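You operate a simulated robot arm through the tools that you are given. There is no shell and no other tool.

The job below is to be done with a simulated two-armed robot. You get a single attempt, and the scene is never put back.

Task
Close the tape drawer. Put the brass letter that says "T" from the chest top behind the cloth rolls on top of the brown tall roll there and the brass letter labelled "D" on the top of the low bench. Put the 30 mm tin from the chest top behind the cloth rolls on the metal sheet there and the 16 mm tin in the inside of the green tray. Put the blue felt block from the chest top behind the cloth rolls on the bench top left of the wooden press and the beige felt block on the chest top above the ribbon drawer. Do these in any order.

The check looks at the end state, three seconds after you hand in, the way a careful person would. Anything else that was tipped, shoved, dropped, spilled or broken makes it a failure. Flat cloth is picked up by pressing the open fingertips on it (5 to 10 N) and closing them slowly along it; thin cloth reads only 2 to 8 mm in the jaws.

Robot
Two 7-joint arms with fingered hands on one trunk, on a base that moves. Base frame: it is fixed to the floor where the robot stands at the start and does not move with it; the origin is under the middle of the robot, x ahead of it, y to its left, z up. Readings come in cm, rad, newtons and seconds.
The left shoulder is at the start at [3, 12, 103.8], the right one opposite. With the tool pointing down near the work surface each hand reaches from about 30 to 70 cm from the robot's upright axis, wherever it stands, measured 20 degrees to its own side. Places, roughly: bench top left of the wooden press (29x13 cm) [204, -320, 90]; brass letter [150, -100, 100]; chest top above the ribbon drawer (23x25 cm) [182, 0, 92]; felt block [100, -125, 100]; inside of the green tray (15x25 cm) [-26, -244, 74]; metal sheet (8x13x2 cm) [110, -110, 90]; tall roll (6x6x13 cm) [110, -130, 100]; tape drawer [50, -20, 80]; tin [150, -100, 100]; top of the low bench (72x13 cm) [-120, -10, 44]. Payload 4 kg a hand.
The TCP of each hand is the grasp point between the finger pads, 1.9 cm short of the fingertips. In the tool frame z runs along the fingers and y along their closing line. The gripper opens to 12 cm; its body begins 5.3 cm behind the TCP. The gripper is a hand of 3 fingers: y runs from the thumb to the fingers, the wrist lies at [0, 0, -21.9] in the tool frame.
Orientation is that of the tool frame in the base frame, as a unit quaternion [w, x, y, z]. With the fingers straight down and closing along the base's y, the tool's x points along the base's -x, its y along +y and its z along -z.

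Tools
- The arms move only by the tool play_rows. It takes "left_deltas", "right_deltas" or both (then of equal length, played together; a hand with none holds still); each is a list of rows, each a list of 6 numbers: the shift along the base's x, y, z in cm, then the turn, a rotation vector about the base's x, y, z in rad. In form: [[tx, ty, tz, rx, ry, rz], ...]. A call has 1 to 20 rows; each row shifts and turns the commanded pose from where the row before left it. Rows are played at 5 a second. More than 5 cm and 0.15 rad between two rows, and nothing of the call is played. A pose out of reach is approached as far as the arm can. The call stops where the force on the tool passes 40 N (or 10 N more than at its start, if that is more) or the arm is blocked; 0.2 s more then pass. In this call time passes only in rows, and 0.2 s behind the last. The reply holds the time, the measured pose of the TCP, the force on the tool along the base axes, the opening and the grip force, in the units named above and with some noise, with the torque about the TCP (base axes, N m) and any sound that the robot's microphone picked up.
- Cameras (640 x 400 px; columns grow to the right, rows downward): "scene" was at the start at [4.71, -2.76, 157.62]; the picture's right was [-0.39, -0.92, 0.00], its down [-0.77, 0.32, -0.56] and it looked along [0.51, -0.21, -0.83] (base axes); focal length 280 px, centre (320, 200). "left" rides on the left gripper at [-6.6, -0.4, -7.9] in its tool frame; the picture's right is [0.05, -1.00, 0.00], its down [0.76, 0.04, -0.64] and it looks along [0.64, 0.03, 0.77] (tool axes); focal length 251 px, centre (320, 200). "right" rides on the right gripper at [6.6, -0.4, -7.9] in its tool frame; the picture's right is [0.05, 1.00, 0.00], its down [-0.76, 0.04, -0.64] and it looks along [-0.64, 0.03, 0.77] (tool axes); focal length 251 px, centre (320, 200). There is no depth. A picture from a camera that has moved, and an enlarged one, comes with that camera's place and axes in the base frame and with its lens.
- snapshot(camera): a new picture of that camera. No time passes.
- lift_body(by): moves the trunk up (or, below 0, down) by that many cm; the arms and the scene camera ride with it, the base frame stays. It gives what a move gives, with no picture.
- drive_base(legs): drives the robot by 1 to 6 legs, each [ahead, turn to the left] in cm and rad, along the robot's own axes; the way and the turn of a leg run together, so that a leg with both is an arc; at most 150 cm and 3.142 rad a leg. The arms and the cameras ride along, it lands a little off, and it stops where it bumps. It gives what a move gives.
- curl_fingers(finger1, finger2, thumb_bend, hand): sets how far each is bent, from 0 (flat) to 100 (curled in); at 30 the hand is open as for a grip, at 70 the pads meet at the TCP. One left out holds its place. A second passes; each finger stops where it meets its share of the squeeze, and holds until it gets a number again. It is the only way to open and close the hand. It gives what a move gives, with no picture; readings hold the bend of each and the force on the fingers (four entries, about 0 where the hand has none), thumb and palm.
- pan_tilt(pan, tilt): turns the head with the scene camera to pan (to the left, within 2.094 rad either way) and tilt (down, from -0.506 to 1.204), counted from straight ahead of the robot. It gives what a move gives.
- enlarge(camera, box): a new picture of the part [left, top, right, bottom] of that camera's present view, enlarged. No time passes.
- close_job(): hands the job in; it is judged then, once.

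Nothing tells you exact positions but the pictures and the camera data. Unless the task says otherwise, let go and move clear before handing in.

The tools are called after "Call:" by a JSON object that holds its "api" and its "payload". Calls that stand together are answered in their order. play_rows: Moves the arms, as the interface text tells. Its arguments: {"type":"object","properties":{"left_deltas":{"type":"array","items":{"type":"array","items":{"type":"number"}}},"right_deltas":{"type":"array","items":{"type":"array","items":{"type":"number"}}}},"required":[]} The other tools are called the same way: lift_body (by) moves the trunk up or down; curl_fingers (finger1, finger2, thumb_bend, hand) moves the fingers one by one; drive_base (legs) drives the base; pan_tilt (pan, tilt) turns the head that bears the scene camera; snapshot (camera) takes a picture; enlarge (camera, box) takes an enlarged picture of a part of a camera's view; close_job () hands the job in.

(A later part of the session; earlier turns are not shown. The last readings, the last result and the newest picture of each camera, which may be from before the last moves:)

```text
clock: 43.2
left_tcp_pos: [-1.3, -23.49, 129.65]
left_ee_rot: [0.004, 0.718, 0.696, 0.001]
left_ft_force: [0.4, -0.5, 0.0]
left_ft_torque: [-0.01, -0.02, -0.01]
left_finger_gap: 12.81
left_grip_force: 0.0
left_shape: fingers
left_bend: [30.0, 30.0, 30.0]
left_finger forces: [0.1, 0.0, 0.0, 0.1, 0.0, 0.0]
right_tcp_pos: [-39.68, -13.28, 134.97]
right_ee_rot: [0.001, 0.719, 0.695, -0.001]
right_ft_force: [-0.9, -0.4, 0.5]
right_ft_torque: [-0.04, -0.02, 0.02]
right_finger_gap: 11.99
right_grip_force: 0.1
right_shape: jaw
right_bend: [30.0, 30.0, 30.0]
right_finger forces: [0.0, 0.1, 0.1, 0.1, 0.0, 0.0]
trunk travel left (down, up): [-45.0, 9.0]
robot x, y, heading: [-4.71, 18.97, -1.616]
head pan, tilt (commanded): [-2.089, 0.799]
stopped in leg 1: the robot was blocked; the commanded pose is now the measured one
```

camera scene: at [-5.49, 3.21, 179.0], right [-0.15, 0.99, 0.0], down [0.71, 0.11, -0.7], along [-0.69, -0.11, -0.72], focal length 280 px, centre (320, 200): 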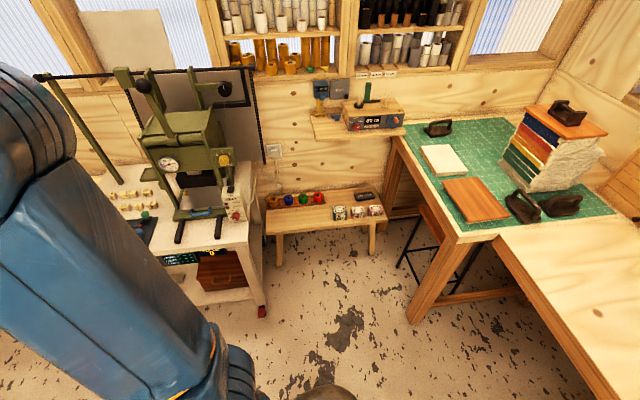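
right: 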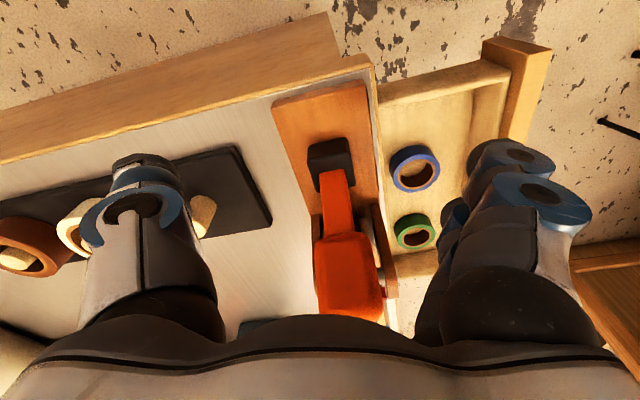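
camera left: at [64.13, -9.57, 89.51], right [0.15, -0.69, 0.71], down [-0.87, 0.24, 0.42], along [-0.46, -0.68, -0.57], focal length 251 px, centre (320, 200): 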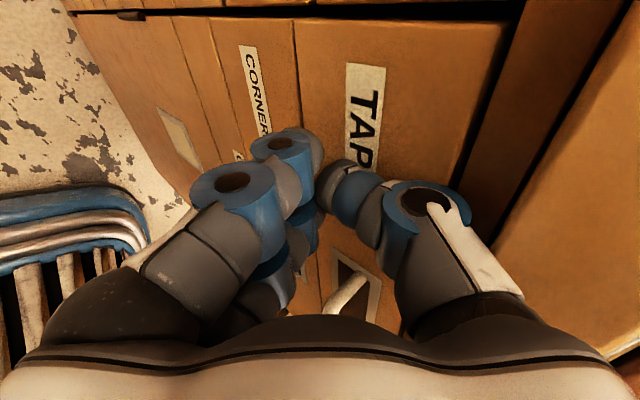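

It stopped just 0.02 rad short of the target heading, apparently blocked again. I'll look around at the base's surroundings before going on.

Call:
{"api": "pan_tilt", "payload": {"pan": 0, "tilt": 0.9}}

Call:
{"api": "snapshot", "payload": {"camera": "scene"}}

Call:
{"api": "pan_tilt", "payload": {"pan": -2.09, "tilt": 1.2}}

Call:
{"api": "snapshot", "payload": {"camera": "scene"}}

Call:
{"api": "pan_tilt", "payload": {"pan": 2.09, "tilt": 1.2}}

Call:
{"api": "snapshot", "payload": {"camera": "scene"}}

```text
clock: 45.2
left_tcp_pos: [-1.13, -23.51, 129.65]
left_ee_rot: [0.004, 0.718, 0.696, 0.001]
left_ft_force: [-0.5, 0.3, -0.6]
left_ft_torque: [-0.04, 0.02, 0.02]
left_finger_gap: 12.85
left_grip_force: 0.0
left_shape: fingers
left_bend: [30.0, 30.0, 30.0]
left_finger forces: [0.1, 0.0, 0.0, 0.1, 0.1, 0.0]
right_tcp_pos: [-39.61, -13.39, 135.05]
right_ee_rot: [0.001, 0.719, 0.695, 0.0]
right_ft_force: [0.5, 0.6, -0.4]
right_ft_torque: [-0.01, -0.01, 0.0]
right_finger_gap: 12.0
right_grip_force: 0.1
right_shape: jaw
right_bend: [30.0, 30.0, 30.0]
right_finger forces: [0.0, 0.0, 0.0, 0.0, 0.0, 0.0]
trunk travel left (down, up): [-45.0, 9.0]
robot x, y, heading: [-4.81, 18.96, -1.616]
head pan, tilt (commanded): [0.0, 0.901]
```

```text
taken
camera scene: at [-4.67, 13.39, 178.2], right [-1.0, 0.04, 0.0], down [0.03, 0.78, -0.62], along [-0.03, -0.62, -0.78], focal length 280 px, centre (320, 200)
```

scene: 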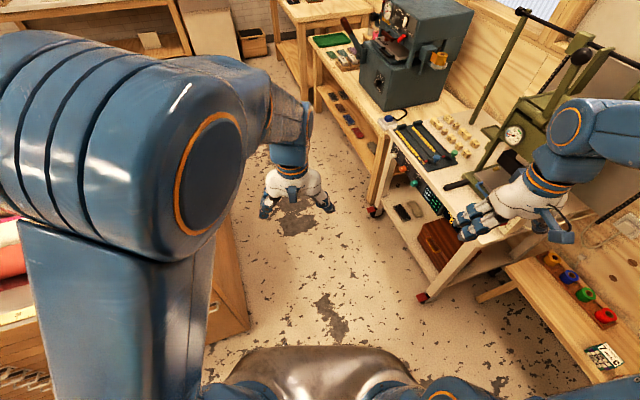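

```text
clock: 47.2
left_tcp_pos: [-1.25, -23.48, 129.66]
left_ee_rot: [0.003, 0.718, 0.696, 0.002]
left_ft_force: [0.2, -0.9, 0.2]
left_ft_torque: [0.01, 0.03, -0.02]
left_finger_gap: 12.83
left_grip_force: 0.2
left_shape: fingers
left_bend: [30.0, 30.0, 30.0]
left_finger forces: [0.0, 0.1, 0.1, 0.0, 0.0, 0.0]
right_tcp_pos: [-39.56, -13.25, 135.01]
right_ee_rot: [0.001, 0.718, 0.696, -0.001]
right_ft_force: [0.2, 0.1, 0.5]
right_ft_torque: [0.01, -0.01, 0.02]
right_finger_gap: 11.99
right_grip_force: 0.2
right_shape: jaw
right_bend: [30.0, 30.0, 30.0]
right_finger forces: [0.0, 0.1, 0.1, 0.1, 0.0, 0.0]
trunk travel left (down, up): [-45.0, 9.0]
robot x, y, heading: [-5.04, 18.94, -1.607]
head pan, tilt (commanded): [-2.089, 1.201]
```

```text
taken
camera scene: at [-9.13, 23.91, 176.22], right [0.53, 0.85, 0.0], down [0.79, -0.49, -0.36], along [-0.31, 0.19, -0.93], focal length 280 px, centre (320, 200)
```

scene: 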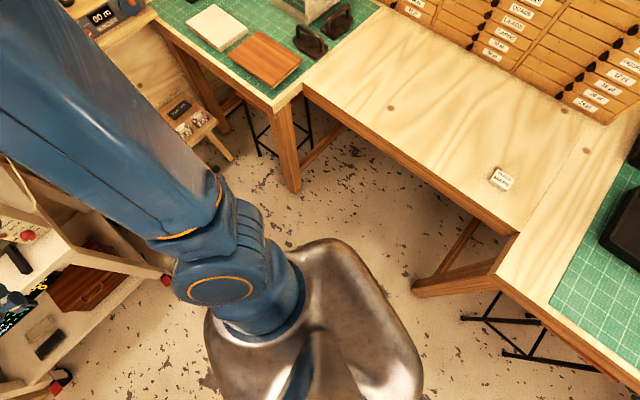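

```text
clock: 50.5
left_tcp_pos: [-1.21, -23.39, 129.67]
left_ee_rot: [0.004, 0.717, 0.697, 0.002]
left_ft_force: [-0.3, -0.1, -0.2]
left_ft_torque: [0.0, 0.01, -0.05]
left_finger_gap: 12.83
left_grip_force: 0.1
left_shape: fingers
left_bend: [30.0, 30.0, 30.0]
left_finger forces: [0.0, 0.0, 0.0, 0.0, 0.1, 0.0]
right_tcp_pos: [-39.7, -13.17, 134.98]
right_ee_rot: [0.0, 0.719, 0.695, 0.0]
right_ft_force: [0.3, 0.7, 0.9]
right_ft_torque: [-0.02, -0.01, -0.05]
right_finger_gap: 12.01
right_grip_force: 0.0
right_shape: jaw
right_bend: [30.0, 30.0, 30.0]
right_finger forces: [0.1, 0.0, 0.0, 0.1, 0.0, 0.1]
trunk travel left (down, up): [-45.0, 9.0]
robot x, y, heading: [-4.57, 19.25, -1.608]
head pan, tilt (commanded): [2.089, 1.201]
```

```text
taken
camera scene: at [0.58, 23.5, 176.22], right [0.46, -0.89, 0.0], down [-0.83, -0.43, -0.36], along [0.32, 0.17, -0.93], focal length 280 px, centre (320, 200)
```

scene: 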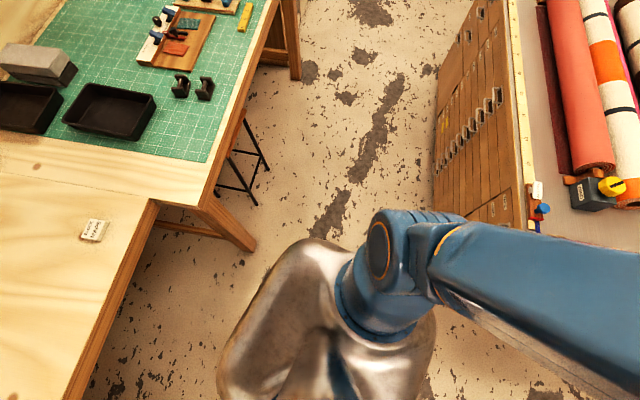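

Nothing seems to be touching the base now. I'll drive straight down the corridor and watch how it goes.

Call:
{"api": "drive_base", "payload": {"legs": [[60, 0]]}}

```text
clock: 54.0
left_tcp_pos: [-3.58, -83.87, 129.61]
left_ee_rot: [0.003, 0.717, 0.697, 0.002]
left_ft_force: [0.1, -0.6, 0.9]
left_ft_torque: [-0.05, -0.01, 0.02]
left_finger_gap: 12.81
left_grip_force: 0.0
left_shape: fingers
left_bend: [30.0, 30.0, 30.0]
left_finger forces: [0.0, 0.1, 0.1, 0.0, 0.0, 0.0]
right_tcp_pos: [-42.06, -73.81, 134.99]
right_ee_rot: [0.0, 0.717, 0.697, -0.001]
right_ft_force: [0.6, 0.9, -0.8]
right_ft_torque: [0.04, 0.01, 0.0]
right_finger_gap: 12.02
right_grip_force: 0.0
right_shape: jaw
right_bend: [30.0, 30.0, 30.0]
right_finger forces: [0.0, 0.0, 0.1, 0.0, 0.0, 0.0]
trunk travel left (down, up): [-45.0, 9.0]
robot x, y, heading: [-6.86, -41.33, -1.61]
head pan, tilt (commanded): [2.089, 1.201]
```

Driving straight works. Next a bit more ahead, then align with the corridor.

Call:
{"api": "drive_base", "payload": {"legs": [[20, 0], [0, 0.33]]}}

Call:
{"api": "pan_tilt", "payload": {"pan": 0.3, "tilt": 0.7}}

Call:
{"api": "snapshot", "payload": {"camera": "scene"}}

```text
clock: 56.6
left_tcp_pos: [9.28, -100.3, 129.75]
left_ee_rot: [0.004, 0.593, 0.805, 0.002]
left_ft_force: [-0.1, 0.7, 0.1]
left_ft_torque: [-0.06, 0.0, -0.01]
left_finger_gap: 12.82
left_grip_force: 0.0
left_shape: fingers
left_bend: [30.0, 30.0, 30.0]
left_finger forces: [0.1, 0.0, 0.1, 0.0, 0.1, 0.0]
right_tcp_pos: [-30.38, -103.06, 135.17]
right_ee_rot: [0.002, 0.594, 0.804, -0.001]
right_ft_force: [0.7, 0.5, 0.9]
right_ft_torque: [-0.02, 0.01, 0.05]
right_finger_gap: 11.99
right_grip_force: 0.1
right_shape: jaw
right_bend: [30.0, 30.0, 30.0]
right_finger forces: [0.0, 0.0, 0.0, 0.0, 0.0, 0.0]
trunk travel left (down, up): [-45.0, 9.0]
robot x, y, heading: [-9.45, -61.63, -1.284]
head pan, tilt (commanded): [2.089, 1.201]
```

```text
clock: 58.4
left_tcp_pos: [9.38, -100.43, 129.72]
left_ee_rot: [0.002, 0.594, 0.805, 0.003]
left_ft_force: [0.0, 0.0, -0.3]
left_ft_torque: [0.0, -0.01, 0.02]
left_finger_gap: 12.82
left_grip_force: 0.2
left_shape: fingers
left_bend: [30.0, 30.0, 30.0]
left_finger forces: [0.1, 0.1, 0.0, 0.0, 0.1, 0.1]
right_tcp_pos: [-30.37, -103.19, 135.09]
right_ee_rot: [0.001, 0.594, 0.805, -0.001]
right_ft_force: [0.0, 0.0, 0.3]
right_ft_torque: [0.01, 0.03, 0.02]
right_finger_gap: 12.01
right_grip_force: 0.0
right_shape: jaw
right_bend: [30.0, 30.0, 30.0]
right_finger forces: [0.0, 0.0, 0.0, 0.0, 0.0, 0.0]
trunk travel left (down, up): [-45.0, 9.0]
robot x, y, heading: [-9.59, -61.93, -1.288]
head pan, tilt (commanded): [0.3, 0.7]
```

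```text
taken
camera scene: at [-5.08, -67.07, 179.81], right [-0.83, -0.56, 0.0], down [-0.36, 0.54, -0.76], along [0.42, -0.64, -0.64], focal length 280 px, centre (320, 200)
```

scene: 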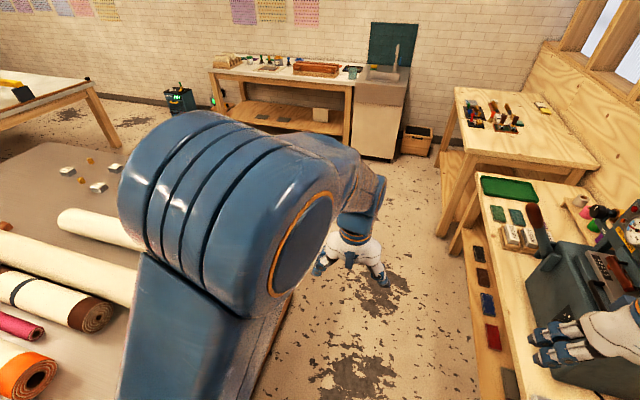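

The corridor is clear and I'm aligned with it. I'll drive on past the chest's back edge and turn left.

Call:
{"api": "drive_base", "payload": {"legs": [[150, 0], [8, 0], [0, 1.2]]}}

Call:
{"api": "pan_tilt", "payload": {"pan": 0.6, "tilt": 0.6}}

Call:
{"api": "snapshot", "payload": {"camera": "scene"}}

Call:
{"api": "pan_tilt", "payload": {"pan": -0.6, "tilt": 0.5}}

Call:
{"api": "snapshot", "payload": {"camera": "scene"}}

```text
clock: 68.6
left_tcp_pos: [77.35, -225.72, 129.64]
left_ee_rot: [0.0, 0.216, 0.976, 0.002]
left_ft_force: [-0.2, -0.6, -0.1]
left_ft_torque: [0.0, 0.03, -0.02]
left_finger_gap: 12.82
left_grip_force: 0.2
left_shape: fingers
left_bend: [30.0, 30.0, 30.0]
left_finger forces: [0.0, 0.0, 0.1, 0.1, 0.1, 0.1]
right_tcp_pos: [53.04, -256.94, 134.99]
right_ee_rot: [0.0, 0.217, 0.976, -0.001]
right_ft_force: [0.4, -0.4, -0.2]
right_ft_torque: [-0.04, 0.04, -0.05]
right_finger_gap: 11.95
right_grip_force: 0.1
right_shape: jaw
right_bend: [30.0, 30.0, 30.0]
right_finger forces: [0.0, 0.1, 0.0, 0.0, 0.1, 0.0]
trunk travel left (down, up): [-45.0, 9.0]
robot x, y, heading: [33.62, -217.44, -0.436]
head pan, tilt (commanded): [0.3, 0.7]
stopped in leg 3: the robot was blocked; the commanded pose is now the measured one
```

```text
clock: 69.4
left_tcp_pos: [77.27, -225.87, 129.7]
left_ee_rot: [0.001, 0.217, 0.976, 0.004]
left_ft_force: [-0.9, -0.4, -0.4]
left_ft_torque: [0.04, -0.03, -0.01]
left_finger_gap: 12.84
left_grip_force: 0.1
left_shape: fingers
left_bend: [30.0, 30.0, 30.0]
left_finger forces: [0.0, 0.0, 0.0, 0.0, 0.0, 0.0]
right_tcp_pos: [52.91, -256.94, 134.97]
right_ee_rot: [0.0, 0.217, 0.976, 0.0]
right_ft_force: [-0.2, -0.6, 0.4]
right_ft_torque: [0.01, 0.01, -0.02]
right_finger_gap: 12.01
right_grip_force: 0.0
right_shape: jaw
right_bend: [30.0, 30.0, 30.0]
right_finger forces: [0.0, 0.0, 0.0, 0.0, 0.0, 0.0]
trunk travel left (down, up): [-45.0, 9.0]
robot x, y, heading: [34.3, -217.53, -0.438]
head pan, tilt (commanded): [0.6, 0.6]
```

```text
taken
camera scene: at [41.16, -215.15, 180.68], right [0.16, -0.99, 0.0], down [-0.56, -0.09, -0.82], along [0.81, 0.13, -0.57], focal length 280 px, centre (320, 200)
```

scene: 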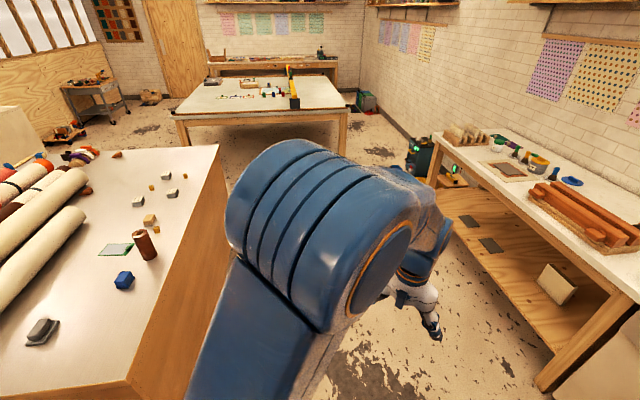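

```text
clock: 70.8
left_tcp_pos: [77.15, -225.84, 129.6]
left_ee_rot: [0.002, 0.216, 0.976, 0.003]
left_ft_force: [0.6, 0.3, 0.1]
left_ft_torque: [0.03, 0.03, 0.01]
left_finger_gap: 12.83
left_grip_force: 0.0
left_shape: fingers
left_bend: [30.0, 30.0, 30.0]
left_finger forces: [0.0, 0.0, 0.0, 0.0, 0.0, 0.1]
right_tcp_pos: [52.71, -256.92, 135.0]
right_ee_rot: [-0.001, 0.218, 0.976, -0.001]
right_ft_force: [-0.7, 0.4, -0.4]
right_ft_torque: [0.04, 0.0, 0.01]
right_finger_gap: 12.01
right_grip_force: 0.0
right_shape: jaw
right_bend: [30.0, 30.0, 30.0]
right_finger forces: [0.0, 0.0, 0.0, 0.0, 0.0, 0.0]
trunk travel left (down, up): [-45.0, 9.0]
robot x, y, heading: [33.8, -216.96, -0.434]
head pan, tilt (commanded): [-0.6, 0.499]
```

```text
taken
camera scene: at [37.08, -224.32, 181.59], right [-0.86, -0.51, 0.0], down [-0.24, 0.41, -0.88], along [0.45, -0.76, -0.48], focal length 280 px, centre (320, 200)
```

scene: 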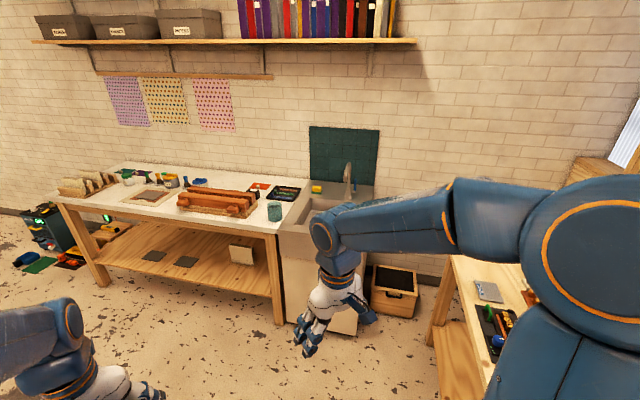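

I can now see the objects behind the rolls: brown tall roll near [113,-129], blue felt near [99,-128], the green-rimmed metal sheet near [115,-110], beige felt near [138,-111] and the small tins and letters beyond. I'll move away from the bench and then turn along the back of the chest.

Call:
{"api": "drive_base", "payload": {"legs": [[35, 0], [0, 0.72]]}}

Call:
{"api": "pan_tilt", "payload": {"pan": 0.7, "tilt": 0.6}}

Call:
{"api": "snapshot", "payload": {"camera": "scene"}}

```text
clock: 75.0
left_tcp_pos: [104.21, -210.33, 129.76]
left_ee_rot: [0.001, -0.138, 0.99, 0.004]
left_ft_force: [0.3, -0.8, 0.5]
left_ft_torque: [0.05, 0.01, 0.01]
left_finger_gap: 12.83
left_grip_force: 0.1
left_shape: fingers
left_bend: [30.0, 30.0, 30.0]
left_finger forces: [0.0, 0.1, 0.0, 0.1, 0.0, 0.0]
right_tcp_pos: [106.29, -250.0, 135.05]
right_ee_rot: [0.001, -0.139, 0.99, 0.0]
right_ft_force: [-0.3, -0.1, -0.2]
right_ft_torque: [0.06, 0.02, 0.03]
right_finger_gap: 12.02
right_grip_force: 0.0
right_shape: jaw
right_bend: [30.0, 30.0, 30.0]
right_finger forces: [0.0, 0.0, 0.0, 0.0, 0.0, 0.1]
trunk travel left (down, up): [-45.0, 9.0]
robot x, y, heading: [67.2, -236.41, 0.282]
head pan, tilt (commanded): [-0.6, 0.499]
stopped in leg 2: the robot was blocked; the commanded pose is now the measured one
```

```text
clock: 76.4
left_tcp_pos: [104.22, -210.25, 129.68]
left_ee_rot: [0.0, -0.139, 0.99, 0.002]
left_ft_force: [-0.2, -0.3, 0.6]
left_ft_torque: [0.01, -0.02, -0.02]
left_finger_gap: 12.86
left_grip_force: 0.1
left_shape: fingers
left_bend: [30.0, 30.0, 30.0]
left_finger forces: [0.1, 0.0, 0.0, 0.0, 0.0, 0.0]
right_tcp_pos: [106.29, -249.77, 135.01]
right_ee_rot: [0.0, -0.138, 0.99, 0.0]
right_ft_force: [0.6, 0.4, -0.5]
right_ft_torque: [0.01, -0.02, 0.0]
right_finger_gap: 11.99
right_grip_force: 0.1
right_shape: jaw
right_bend: [30.0, 30.0, 30.0]
right_finger forces: [0.1, 0.0, 0.0, 0.1, 0.1, 0.1]
trunk travel left (down, up): [-45.0, 9.0]
robot x, y, heading: [67.44, -236.27, 0.286]
head pan, tilt (commanded): [0.7, 0.6]
```

```text
taken
camera scene: at [70.37, -229.54, 180.68], right [0.83, -0.55, 0.0], down [-0.31, -0.47, -0.83], along [0.46, 0.69, -0.56], focal length 280 px, centre (320, 200)
```

scene: 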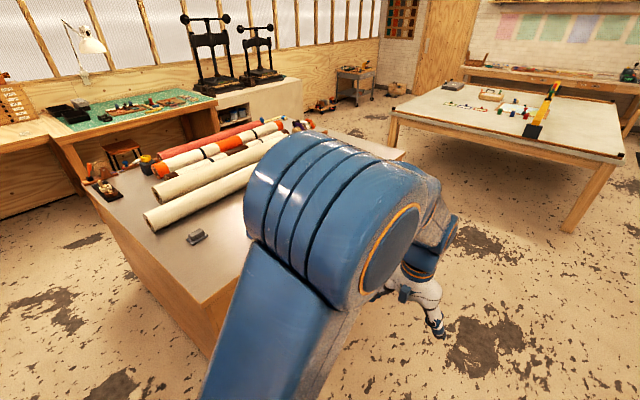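

The drive actually reached its heading; the "blocked" message seems to come with larger turns, so I'll use smaller turns. Let me check the base footprint and the chest items from here.

Call:
{"api": "snapshot", "payload": {"camera": "left"}}

Call:
{"api": "snapshot", "payload": {"camera": "right"}}

```text
taken
camera left: at [110.52, -208.72, 137.5], right [0.22, -0.97, -0.01], down [-0.75, -0.17, 0.64], along [-0.63, -0.14, -0.77], focal length 251 px, centre (320, 200)
```

left: 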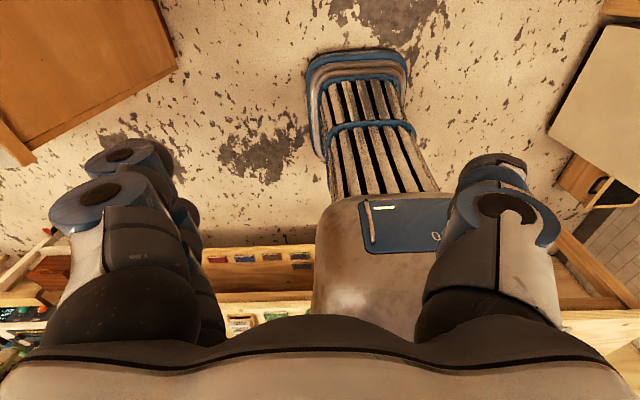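

```text
taken
camera right: at [100.01, -251.94, 142.95], right [-0.33, 0.95, 0.0], down [0.72, 0.25, 0.64], along [0.61, 0.21, -0.77], focal length 251 px, centre (320, 200)
```

right: 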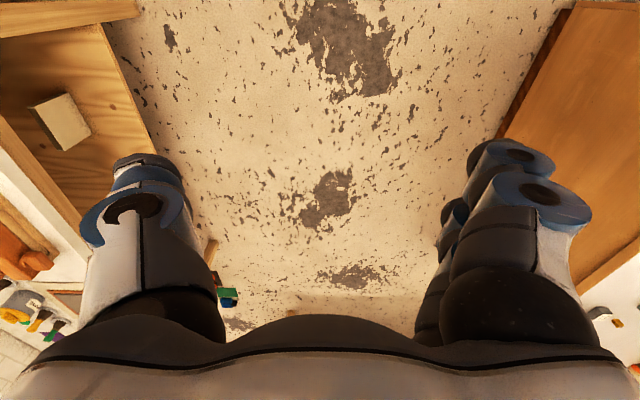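

The base nose reaches about 30 cm ahead of the axis. I'll drive along the back of the chest and turn to face it in small turns.

Call:
{"api": "drive_base", "payload": {"legs": [[95, 0], [0, 0.4], [0, 0.4], [0, 0.4], [0, 0.38]]}}

Call:
{"api": "pan_tilt", "payload": {"pan": 0, "tilt": 0.8}}

Call:
{"api": "snapshot", "payload": {"camera": "scene"}}

```text
clock: 83.7
left_tcp_pos: [166.27, -165.48, 129.64]
left_ee_rot: [-0.001, -0.501, 0.865, 0.002]
left_ft_force: [0.5, -0.7, 0.1]
left_ft_torque: [-0.02, 0.01, 0.03]
left_finger_gap: 12.83
left_grip_force: 0.1
left_shape: fingers
left_bend: [30.0, 30.0, 30.0]
left_finger forces: [0.1, 0.0, 0.1, 0.1, 0.0, 0.0]
right_tcp_pos: [195.47, -192.34, 135.09]
right_ee_rot: [0.001, -0.501, 0.866, -0.001]
right_ft_force: [0.2, -0.7, 0.5]
right_ft_torque: [0.02, 0.0, -0.01]
right_finger_gap: 12.0
right_grip_force: 0.1
right_shape: jaw
right_bend: [30.0, 30.0, 30.0]
right_finger forces: [0.0, 0.0, 0.0, 0.0, 0.0, 0.0]
trunk travel left (down, up): [-45.0, 9.0]
robot x, y, heading: [161.5, -212.67, 1.076]
head pan, tilt (commanded): [0.7, 0.6]
stopped in leg 3: the robot was blocked; the commanded pose is now the measured one
```

```text
clock: 84.8
left_tcp_pos: [166.25, -165.46, 129.54]
left_ee_rot: [-0.001, -0.501, 0.865, 0.003]
left_ft_force: [-0.5, 0.1, 0.3]
left_ft_torque: [-0.02, -0.01, 0.01]
left_finger_gap: 12.83
left_grip_force: 0.0
left_shape: fingers
left_bend: [30.0, 30.0, 30.0]
left_finger forces: [0.0, 0.0, 0.0, 0.1, 0.0, 0.0]
right_tcp_pos: [195.4, -192.3, 135.09]
right_ee_rot: [0.001, -0.501, 0.865, -0.001]
right_ft_force: [0.2, -0.7, 0.4]
right_ft_torque: [-0.04, 0.01, -0.02]
right_finger_gap: 12.0
right_grip_force: 0.0
right_shape: jaw
right_bend: [30.0, 30.0, 30.0]
right_finger forces: [0.0, 0.0, 0.0, 0.1, 0.0, 0.0]
trunk travel left (down, up): [-45.0, 9.0]
robot x, y, heading: [161.93, -212.06, 1.073]
head pan, tilt (commanded): [0.0, 0.799]
```

```text
taken
camera scene: at [164.69, -206.88, 178.99], right [0.88, -0.47, 0.0], down [-0.34, -0.63, -0.7], along [0.33, 0.61, -0.72], focal length 280 px, centre (320, 200)
```

scene: 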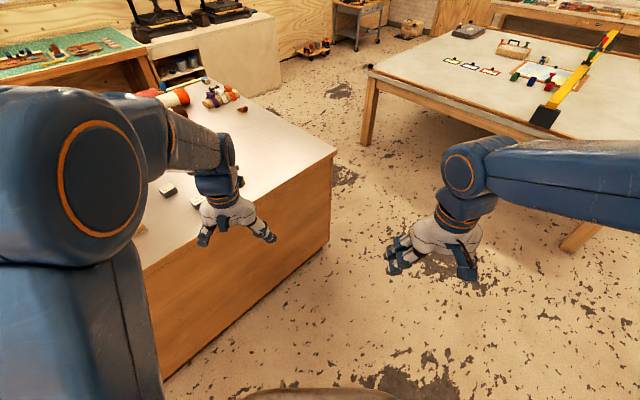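

The turn stopped partway again with nothing near the base, so I'll simply repeat with the remaining turn.

Call:
{"api": "drive_base", "payload": {"legs": [[0, 0.4]]}}

Call:
{"api": "drive_base", "payload": {"legs": [[0, 0.39]]}}

Call:
{"api": "snapshot", "payload": {"camera": "scene"}}

```text
clock: 86.4
left_tcp_pos: [147.69, -167.09, 129.7]
left_ee_rot: [-0.001, -0.664, 0.748, 0.003]
left_ft_force: [0.4, -0.1, 0.5]
left_ft_torque: [0.02, -0.02, 0.02]
left_finger_gap: 12.81
left_grip_force: 0.1
left_shape: fingers
left_bend: [30.0, 30.0, 30.0]
left_finger forces: [0.0, 0.0, 0.0, 0.1, 0.0, 0.0]
right_tcp_pos: [184.85, -180.36, 135.08]
right_ee_rot: [0.001, -0.664, 0.748, -0.002]
right_ft_force: [-0.7, -0.9, -1.2]
right_ft_torque: [0.02, 0.0, 0.02]
right_finger_gap: 11.98
right_grip_force: 0.1
right_shape: jaw
right_bend: [30.0, 30.0, 30.0]
right_finger forces: [0.0, 0.0, 0.1, 0.1, 0.0, 0.1]
trunk travel left (down, up): [-45.0, 9.0]
robot x, y, heading: [164.14, -211.99, 1.481]
head pan, tilt (commanded): [0.0, 0.799]
```

```text
clock: 88.0
left_tcp_pos: [131.77, -176.85, 129.71]
left_ee_rot: [0.002, 0.797, -0.604, -0.002]
left_ft_force: [-0.7, 0.3, -0.4]
left_ft_torque: [0.02, 0.02, -0.02]
left_finger_gap: 12.83
left_grip_force: 0.0
left_shape: fingers
left_bend: [30.0, 30.0, 30.0]
left_finger forces: [0.0, 0.1, 0.0, 0.0, 0.0, 0.0]
right_tcp_pos: [171.26, -175.06, 135.08]
right_ee_rot: [-0.001, 0.797, -0.604, -0.001]
right_ft_force: [-0.4, -0.3, 0.5]
right_ft_torque: [0.0, 0.04, -0.01]
right_finger_gap: 12.01
right_grip_force: 0.1
right_shape: jaw
right_bend: [30.0, 30.0, 30.0]
right_finger forces: [0.0, 0.1, 0.0, 0.0, 0.1, 0.0]
trunk travel left (down, up): [-45.0, 9.0]
robot x, y, heading: [166.57, -211.19, 1.873]
head pan, tilt (commanded): [0.0, 0.799]
```

```text
taken
camera scene: at [164.97, -205.73, 179.0], right [0.96, 0.3, 0.0], down [0.21, -0.68, -0.7], along [-0.21, 0.67, -0.72], focal length 280 px, centre (320, 200)
```

scene: 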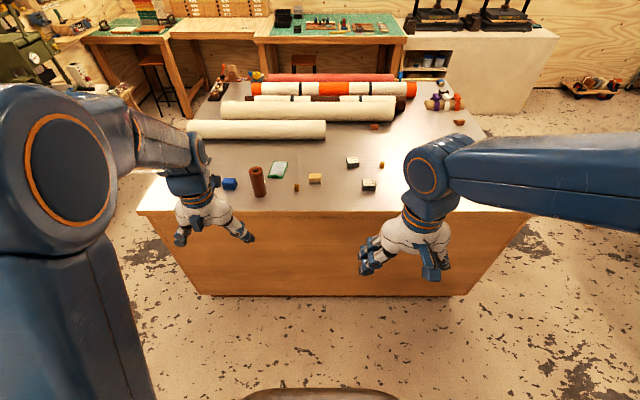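

Now I'm facing the chest from behind and can see the roll, blue felt, metal sheet, beige felt, tins and brass letters. Let me zoom in.

Call:
{"api": "enlarge", "payload": {"camera": "scene", "box": [215, 140, 315, 210]}}

Call:
{"api": "enlarge", "payload": {"camera": "scene", "box": [290, 140, 410, 215]}}

```text
5.71 times, centred on (265, 175) of scene
camera zoom: at [164.97, -205.73, 179.0], right [0.96, 0.3, 0.0], down [0.21, -0.68, -0.7], along [-0.21, 0.67, -0.72], focal length 1599 px, centre (634, 343)
```

zoom: 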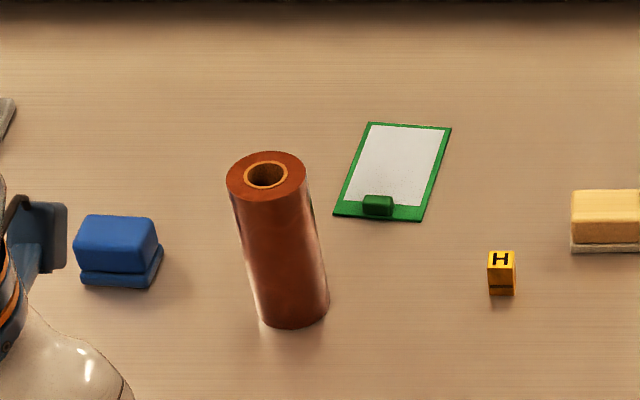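

```text
5.33 times, centred on (350, 178) of scene
camera zoom: at [164.97, -205.73, 179.0], right [0.96, 0.3, 0.0], down [0.21, -0.68, -0.7], along [-0.21, 0.67, -0.72], focal length 1492 px, centre (160, 320)
```

zoom: 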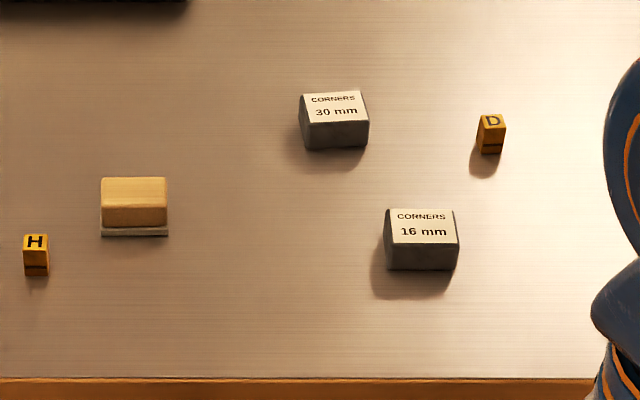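

I see "H" and "D" letters and both tins; "T" isn't in view yet. I'll move the hands outward to uncover the rest of the chest top.

Call:
{"api": "play_rows", "payload": {"left_deltas": [[-3.8, -1.2, 0, 0, 0, 0], [-3.8, -1.2, 0, 0, 0, 0], [-3.8, -1.2, 0, 0, 0, 0], [-3.8, -1.2, 0, 0, 0, 0], [-3.8, -1.2, 0, 0, 0, 0], [-3.8, -1.2, 0, 0, 0, 0]], "right_deltas": [[3.8, 1.2, 0, 0, 0, 0], [3.8, 1.2, 0, 0, 0, 0], [3.8, 1.2, 0, 0, 0, 0], [3.8, 1.2, 0, 0, 0, 0], [3.8, 1.2, 0, 0, 0, 0], [3.8, 1.2, 0, 0, 0, 0]]}}

Call:
{"api": "snapshot", "payload": {"camera": "scene"}}

Call:
{"api": "enlarge", "payload": {"camera": "scene", "box": [380, 90, 520, 215]}}

Call:
{"api": "enlarge", "payload": {"camera": "scene", "box": [130, 130, 290, 220]}}

```text
clock: 89.4
left_tcp_pos: [108.75, -184.04, 129.59]
left_ee_rot: [0.001, 0.797, -0.604, -0.001]
left_ft_force: [0.3, 0.0, 0.7]
left_ft_torque: [-0.02, -0.03, -0.03]
left_finger_gap: 12.82
left_grip_force: 0.0
left_shape: fingers
left_bend: [30.0, 30.0, 30.0]
left_finger forces: [0.0, 0.1, 0.1, 0.0, 0.0, 0.1]
right_tcp_pos: [193.88, -167.61, 135.2]
right_ee_rot: [-0.001, 0.798, -0.603, 0.0]
right_ft_force: [0.0, 0.2, -0.2]
right_ft_torque: [-0.02, 0.01, -0.01]
right_finger_gap: 12.0
right_grip_force: 0.2
right_shape: jaw
right_bend: [30.0, 30.0, 30.0]
right_finger forces: [0.0, 0.0, 0.0, 0.0, 0.1, 0.1]
trunk travel left (down, up): [-45.0, 9.0]
robot x, y, heading: [166.57, -211.16, 1.869]
head pan, tilt (commanded): [0.0, 0.799]
```

```text
taken
camera scene: at [164.63, -205.47, 178.99], right [0.96, 0.3, 0.0], down [0.21, -0.69, -0.7], along [-0.21, 0.67, -0.72], focal length 280 px, centre (320, 200)
```

scene: 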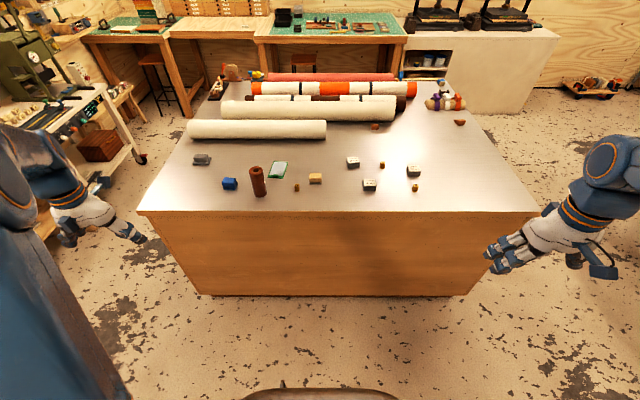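

```text
3.20 times, centred on (450, 152) of scene
camera zoom: at [164.63, -205.47, 178.99], right [0.96, 0.3, 0.0], down [0.21, -0.69, -0.7], along [-0.21, 0.67, -0.72], focal length 895 px, centre (-96, 352)
```

zoom: 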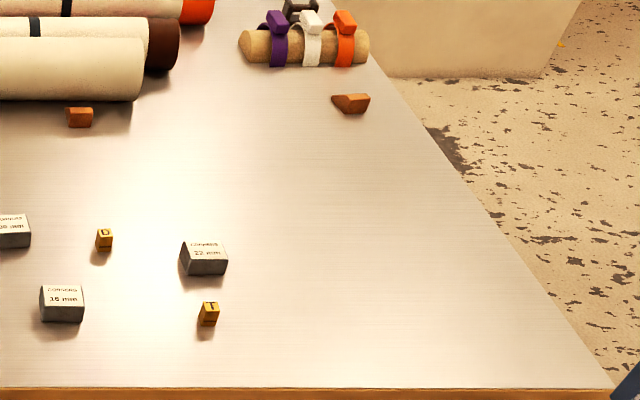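

```text
4.00 times, centred on (210, 175) of scene
camera zoom: at [164.63, -205.47, 178.99], right [0.96, 0.3, 0.0], down [0.21, -0.69, -0.7], along [-0.21, 0.67, -0.72], focal length 1119 px, centre (760, 300)
```

zoom: 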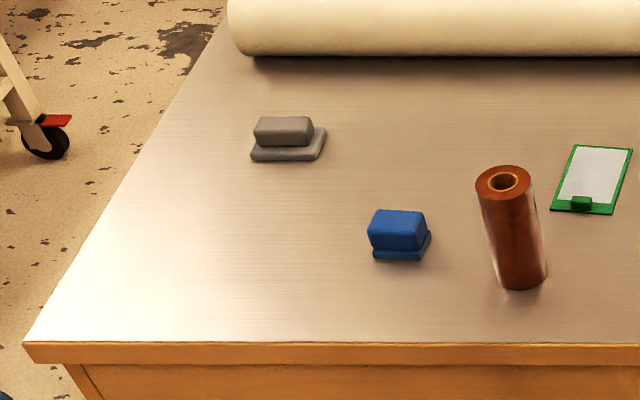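

"T" is at the right near a "22 mm" decoy tin; "H" and the grey felt are decoys as well. I'll drive up to the chest with the hands high, then check the gap at the base nose.

Call:
{"api": "drive_base", "payload": {"legs": [[42, 0]]}}

Call:
{"api": "pan_tilt", "payload": {"pan": 0, "tilt": 1.1}}

Call:
{"api": "snapshot", "payload": {"camera": "scene"}}

Call:
{"api": "snapshot", "payload": {"camera": "left"}}

Call:
{"api": "snapshot", "payload": {"camera": "right"}}

```text
clock: 92.0
left_tcp_pos: [96.4, -143.6, 129.62]
left_ee_rot: [0.002, 0.796, -0.605, -0.002]
left_ft_force: [0.1, -0.1, 0.2]
left_ft_torque: [-0.01, 0.01, -0.01]
left_finger_gap: 12.84
left_grip_force: 0.1
left_shape: fingers
left_bend: [30.0, 30.0, 30.0]
left_finger forces: [0.0, 0.0, 0.0, 0.0, 0.1, 0.1]
right_tcp_pos: [181.62, -127.53, 135.22]
right_ee_rot: [-0.001, 0.796, -0.606, 0.0]
right_ft_force: [-0.7, 0.2, 0.1]
right_ft_torque: [0.01, 0.0, 0.03]
right_finger_gap: 11.99
right_grip_force: 0.0
right_shape: jaw
right_bend: [30.0, 30.0, 30.0]
right_finger forces: [0.0, 0.0, 0.0, 0.0, 0.0, 0.1]
trunk travel left (down, up): [-45.0, 9.0]
robot x, y, heading: [154.13, -170.95, 1.865]
head pan, tilt (commanded): [0.0, 0.799]
```

```text
clock: 92.8
left_tcp_pos: [96.48, -143.5, 129.61]
left_ee_rot: [0.002, 0.796, -0.605, -0.001]
left_ft_force: [0.9, -0.2, 0.1]
left_ft_torque: [0.0, 0.02, 0.02]
left_finger_gap: 12.84
left_grip_force: 0.1
left_shape: fingers
left_bend: [30.0, 30.0, 30.0]
left_finger forces: [0.0, 0.1, 0.1, 0.0, 0.0, 0.1]
right_tcp_pos: [181.56, -127.38, 135.26]
right_ee_rot: [-0.001, 0.796, -0.605, 0.0]
right_ft_force: [-0.4, -0.2, 0.2]
right_ft_torque: [0.01, 0.01, 0.01]
right_finger_gap: 12.0
right_grip_force: 0.1
right_shape: jaw
right_bend: [30.0, 30.0, 30.0]
right_finger forces: [0.0, 0.0, 0.0, 0.0, 0.0, 0.0]
trunk travel left (down, up): [-45.0, 9.0]
robot x, y, heading: [154.01, -171.03, 1.866]
head pan, tilt (commanded): [0.0, 1.1]
```

```text
taken
camera scene: at [152.83, -166.85, 176.82], right [0.96, 0.29, 0.0], down [0.26, -0.85, -0.45], along [-0.13, 0.43, -0.89], focal length 280 px, centre (320, 200)
```

scene: 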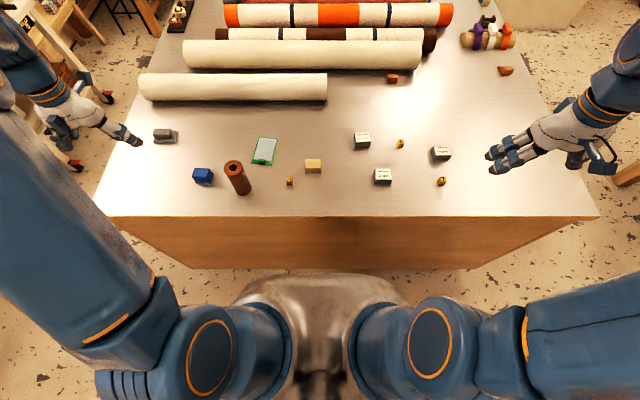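

```text
taken
camera left: at [94.91, -137.0, 137.45], right [0.98, 0.21, -0.01], down [0.17, -0.75, 0.64], along [0.13, -0.63, -0.77], focal length 251 px, centre (320, 200)
```

left: 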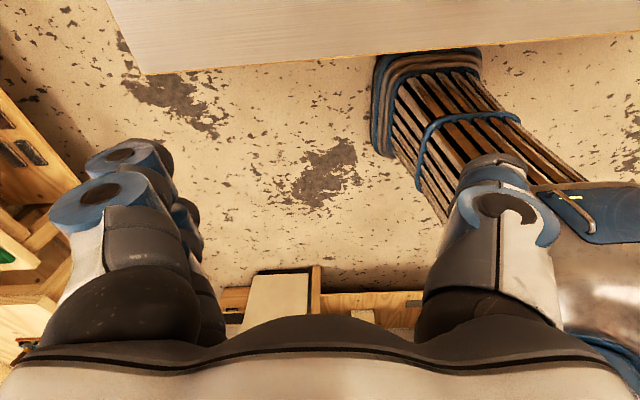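

```text
taken
camera right: at [183.71, -133.7, 143.06], right [-0.95, -0.32, 0.0], down [-0.24, 0.72, 0.64], along [-0.2, 0.61, -0.77], focal length 251 px, centre (320, 200)
```

right: 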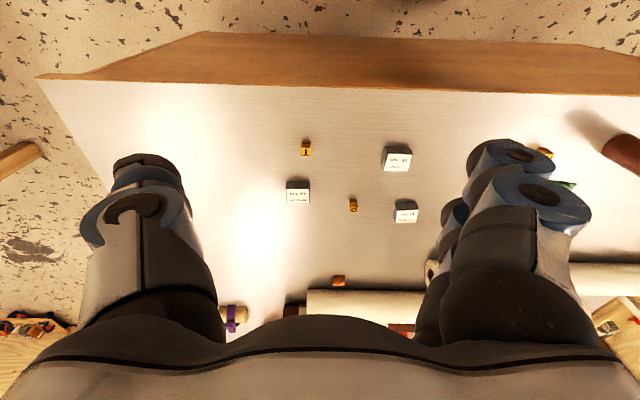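

There's still about 12 cm of room ahead of the nose, so I'll advance 8 cm more and lower the trunk somewhat for better reach.

Call:
{"api": "drive_base", "payload": {"legs": [[8, 0]]}}

Call:
{"api": "lift_body", "payload": {"by": -8}}

Call:
{"api": "snapshot", "payload": {"camera": "scene"}}

Call:
{"api": "enlarge", "payload": {"camera": "scene", "box": [180, 110, 340, 210]}}

Call:
{"api": "enlarge", "payload": {"camera": "scene", "box": [300, 110, 460, 210]}}

```text
clock: 93.8
left_tcp_pos: [94.09, -135.78, 129.6]
left_ee_rot: [0.001, 0.796, -0.605, -0.002]
left_ft_force: [0.4, 0.1, -0.6]
left_ft_torque: [-0.08, -0.02, 0.03]
left_finger_gap: 12.79
left_grip_force: 0.0
left_shape: fingers
left_bend: [30.0, 30.0, 30.0]
left_finger forces: [0.0, 0.0, 0.0, 0.1, 0.0, 0.1]
right_tcp_pos: [179.25, -119.62, 135.05]
right_ee_rot: [0.0, 0.796, -0.605, 0.0]
right_ft_force: [-0.3, 0.8, -0.1]
right_ft_torque: [0.01, -0.02, 0.04]
right_finger_gap: 12.01
right_grip_force: 0.1
right_shape: jaw
right_bend: [30.0, 30.0, 30.0]
right_finger forces: [0.0, 0.1, 0.0, 0.0, 0.0, 0.0]
trunk travel left (down, up): [-45.0, 9.0]
robot x, y, heading: [151.98, -163.3, 1.863]
head pan, tilt (commanded): [0.0, 1.1]
```

```text
clock: 95.0
left_tcp_pos: [94.02, -135.83, 121.7]
left_ee_rot: [0.003, 0.796, -0.605, -0.001]
left_ft_force: [-0.3, -0.2, 1.1]
left_ft_torque: [-0.02, 0.03, 0.0]
left_finger_gap: 12.84
left_grip_force: 0.0
left_shape: fingers
left_bend: [30.0, 30.0, 30.0]
left_finger forces: [0.1, 0.0, 0.1, 0.0, 0.1, 0.0]
right_tcp_pos: [179.27, -119.65, 127.13]
right_ee_rot: [0.0, 0.796, -0.605, 0.001]
right_ft_force: [0.6, 0.2, -0.8]
right_ft_torque: [0.0, 0.01, 0.05]
right_finger_gap: 12.01
right_grip_force: 0.1
right_shape: jaw
right_bend: [30.0, 30.0, 30.0]
right_finger forces: [0.0, 0.0, 0.0, 0.1, 0.1, 0.1]
trunk travel left (down, up): [-37.0, 17.0]
robot x, y, heading: [151.45, -162.98, 1.871]
head pan, tilt (commanded): [0.0, 1.1]
```

```text
taken
camera scene: at [150.46, -159.1, 168.83], right [0.96, 0.29, 0.0], down [0.26, -0.85, -0.45], along [-0.13, 0.43, -0.89], focal length 280 px, centre (320, 200)
```

scene: 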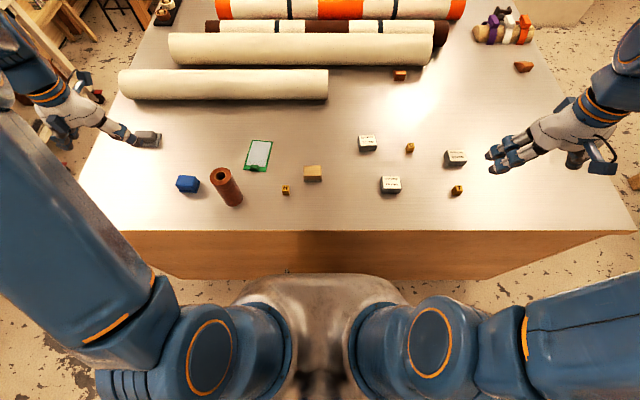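

```text
4.00 times, centred on (260, 160) of scene
camera zoom: at [150.46, -159.1, 168.83], right [0.96, 0.29, 0.0], down [0.26, -0.85, -0.45], along [-0.13, 0.43, -0.89], focal length 1119 px, centre (560, 360)
```

zoom: 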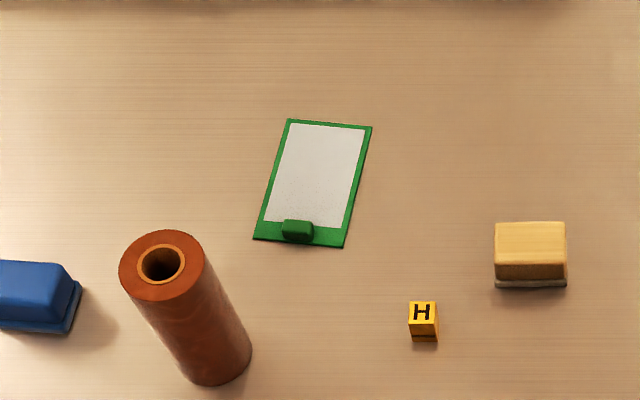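

```text
4.00 times, centred on (380, 160) of scene
camera zoom: at [150.46, -159.1, 168.83], right [0.96, 0.29, 0.0], down [0.26, -0.85, -0.45], along [-0.13, 0.43, -0.89], focal length 1119 px, centre (80, 360)
```

zoom: 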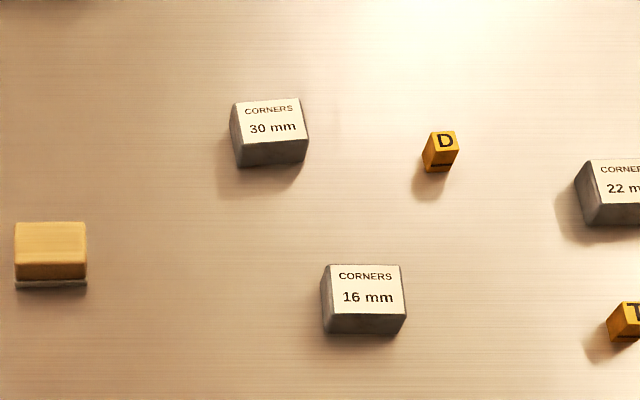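

I have estimates for all objects: T at about [178.6,-106.3], roll at [113,-128.7], 30 mm tin at [148,-96.4], sheet centre near [114,-110]. I'll bring the right hand above T and look.

Call:
{"api": "play_rows", "payload": {"right_deltas": [[0, 2.2, -3.8, 0, 0, 0], [-0.1, 2.2, -3.8, 0, 0, 0], [-0.1, 2.2, -3.8, 0, 0, 0], [-0.1, 2.2, -3.8, 0, 0, 0], [-0.2, 2.2, -3.8, 0, 0, 0], [-0.2, 2.2, -3.1, 0, 0, 0]]}}

Call:
{"api": "snapshot", "payload": {"camera": "right"}}

Call:
{"api": "snapshot", "payload": {"camera": "scene"}}

```text
clock: 96.4
left_tcp_pos: [94.16, -135.78, 121.66]
left_ee_rot: [0.003, 0.796, -0.605, -0.002]
left_ft_force: [-1.6, 0.1, -0.4]
left_ft_torque: [0.0, 0.0, 0.02]
left_finger_gap: 12.84
left_grip_force: 0.0
left_shape: fingers
left_bend: [30.0, 30.0, 30.0]
left_finger forces: [0.0, 0.0, 0.0, 0.1, 0.1, 0.0]
right_tcp_pos: [178.54, -106.3, 104.87]
right_ee_rot: [-0.001, 0.796, -0.605, 0.0]
right_ft_force: [0.0, -0.8, -0.6]
right_ft_torque: [0.01, 0.0, 0.02]
right_finger_gap: 12.02
right_grip_force: 0.1
right_shape: jaw
right_bend: [30.0, 30.0, 30.0]
right_finger forces: [0.0, 0.0, 0.0, 0.1, 0.1, 0.0]
trunk travel left (down, up): [-37.0, 17.0]
robot x, y, heading: [151.49, -163.16, 1.869]
head pan, tilt (commanded): [0.0, 1.1]
```

```text
taken
camera right: at [180.7, -112.58, 112.85], right [-0.95, -0.32, 0.0], down [-0.24, 0.73, 0.64], along [-0.2, 0.61, -0.77], focal length 251 px, centre (320, 200)
```

right: 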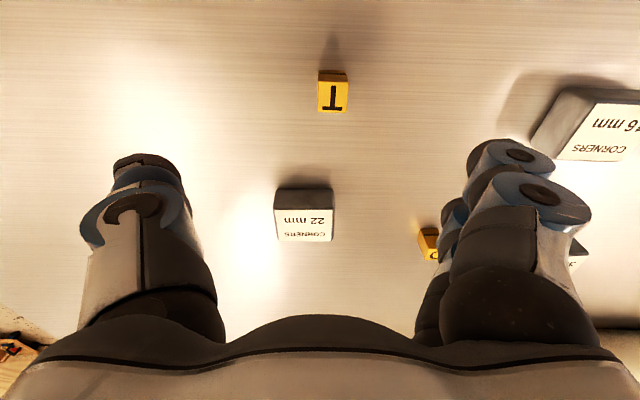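

```text
taken
camera scene: at [150.53, -159.02, 168.81], right [0.96, 0.29, 0.0], down [0.26, -0.85, -0.45], along [-0.13, 0.43, -0.89], focal length 280 px, centre (320, 200)
```

scene: 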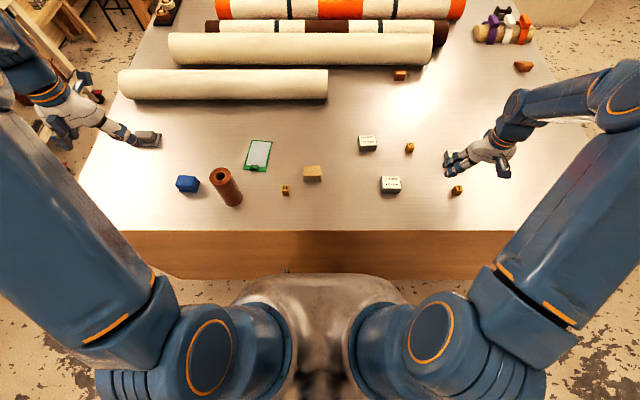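

T is just 0.7–0.8 cm off the hand's centre. Let me take a close look at the hand and finger layout before descending.

Call:
{"api": "enlarge", "payload": {"camera": "scene", "box": [430, 110, 550, 200]}}

Call:
{"api": "enlarge", "payload": {"camera": "right", "box": [400, 100, 620, 300]}}

```text
4.44 times, centred on (490, 155) of scene
camera zoom: at [150.53, -159.02, 168.81], right [0.96, 0.29, 0.0], down [0.26, -0.85, -0.45], along [-0.13, 0.43, -0.89], focal length 1243 px, centre (-436, 400)
```

zoom: 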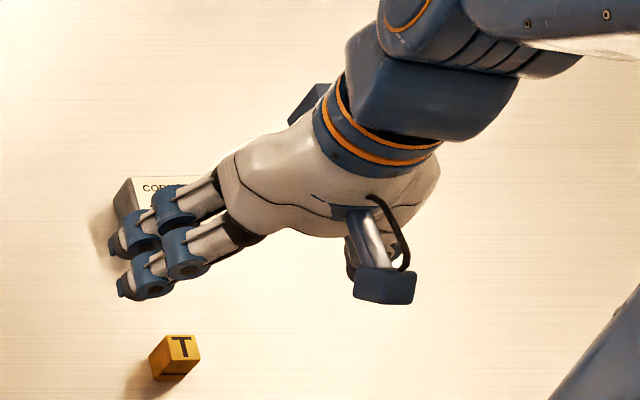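

```text
2.00 times, centred on (510, 200) of right
camera zoom: at [180.7, -112.58, 112.85], right [-0.95, -0.32, 0.0], down [-0.24, 0.73, 0.64], along [-0.2, 0.61, -0.77], focal length 503 px, centre (-60, 200)
```

zoom: 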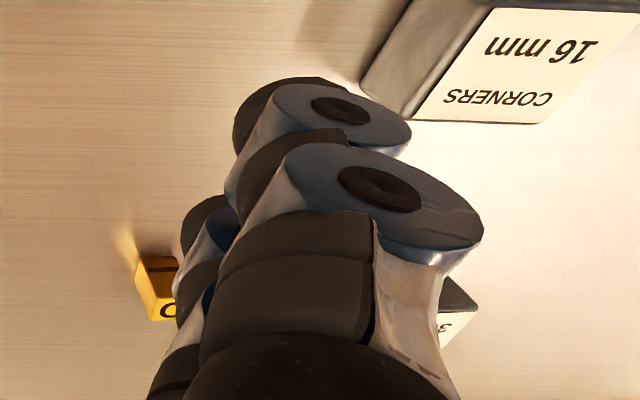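

The two fingers sit close side by side with the thumb opposite, fine for a 2 cm block. I'll align over T and descend, with fingers open.

Call:
{"api": "play_rows", "payload": {"right_deltas": [[-0.25, -0.42, -1.5, 0, 0, 0], [-0.25, -0.42, -1.5, 0, 0, 0], [0, 0, -1.5, 0, 0, 0], [0, 0, -1.5, 0, 0, 0], [0, 0, -1.5, 0, 0, 0], [0, 0, -1.4, 0, 0, 0]]}}

Call:
{"api": "snapshot", "payload": {"camera": "right"}}

Call:
{"api": "enlarge", "payload": {"camera": "scene", "box": [410, 130, 530, 220]}}

```text
clock: 97.8
left_tcp_pos: [94.13, -135.73, 121.59]
left_ee_rot: [0.002, 0.796, -0.606, -0.002]
left_ft_force: [-0.1, 0.0, -0.3]
left_ft_torque: [-0.01, 0.0, 0.02]
left_finger_gap: 12.84
left_grip_force: 0.0
left_shape: fingers
left_bend: [30.0, 30.0, 30.0]
left_finger forces: [0.1, 0.0, 0.0, 0.0, 0.0, 0.1]
right_tcp_pos: [178.17, -107.29, 96.17]
right_ee_rot: [-0.001, 0.796, -0.606, 0.0]
right_ft_force: [-0.2, -0.3, -0.3]
right_ft_torque: [0.02, 0.02, 0.0]
right_finger_gap: 12.01
right_grip_force: 0.0
right_shape: jaw
right_bend: [30.0, 30.0, 30.0]
right_finger forces: [0.1, 0.0, 0.0, 0.0, 0.0, 0.0]
trunk travel left (down, up): [-37.0, 17.0]
robot x, y, heading: [151.88, -163.14, 1.87]
head pan, tilt (commanded): [0.0, 1.1]
```

```text
taken
camera right: at [180.21, -113.62, 104.04], right [-0.95, -0.32, 0.0], down [-0.24, 0.72, 0.64], along [-0.2, 0.61, -0.77], focal length 251 px, centre (320, 200)
```

right: 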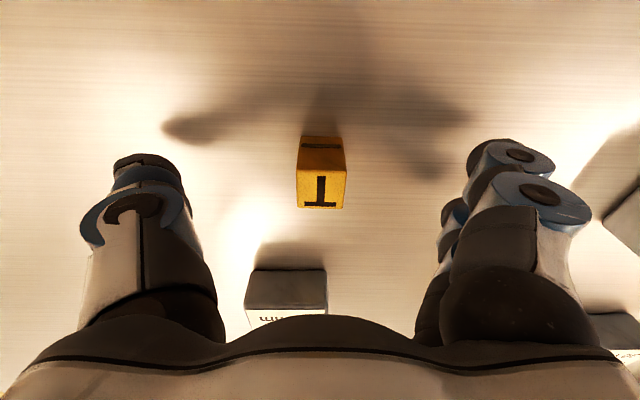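

```text
4.44 times, centred on (470, 175) of scene
camera zoom: at [150.52, -159.15, 168.82], right [0.96, 0.29, 0.0], down [0.26, -0.85, -0.45], along [-0.13, 0.43, -0.89], focal length 1243 px, centre (-347, 311)
```

zoom: 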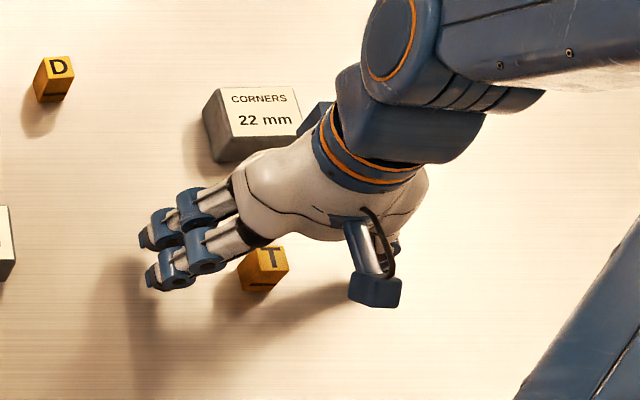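

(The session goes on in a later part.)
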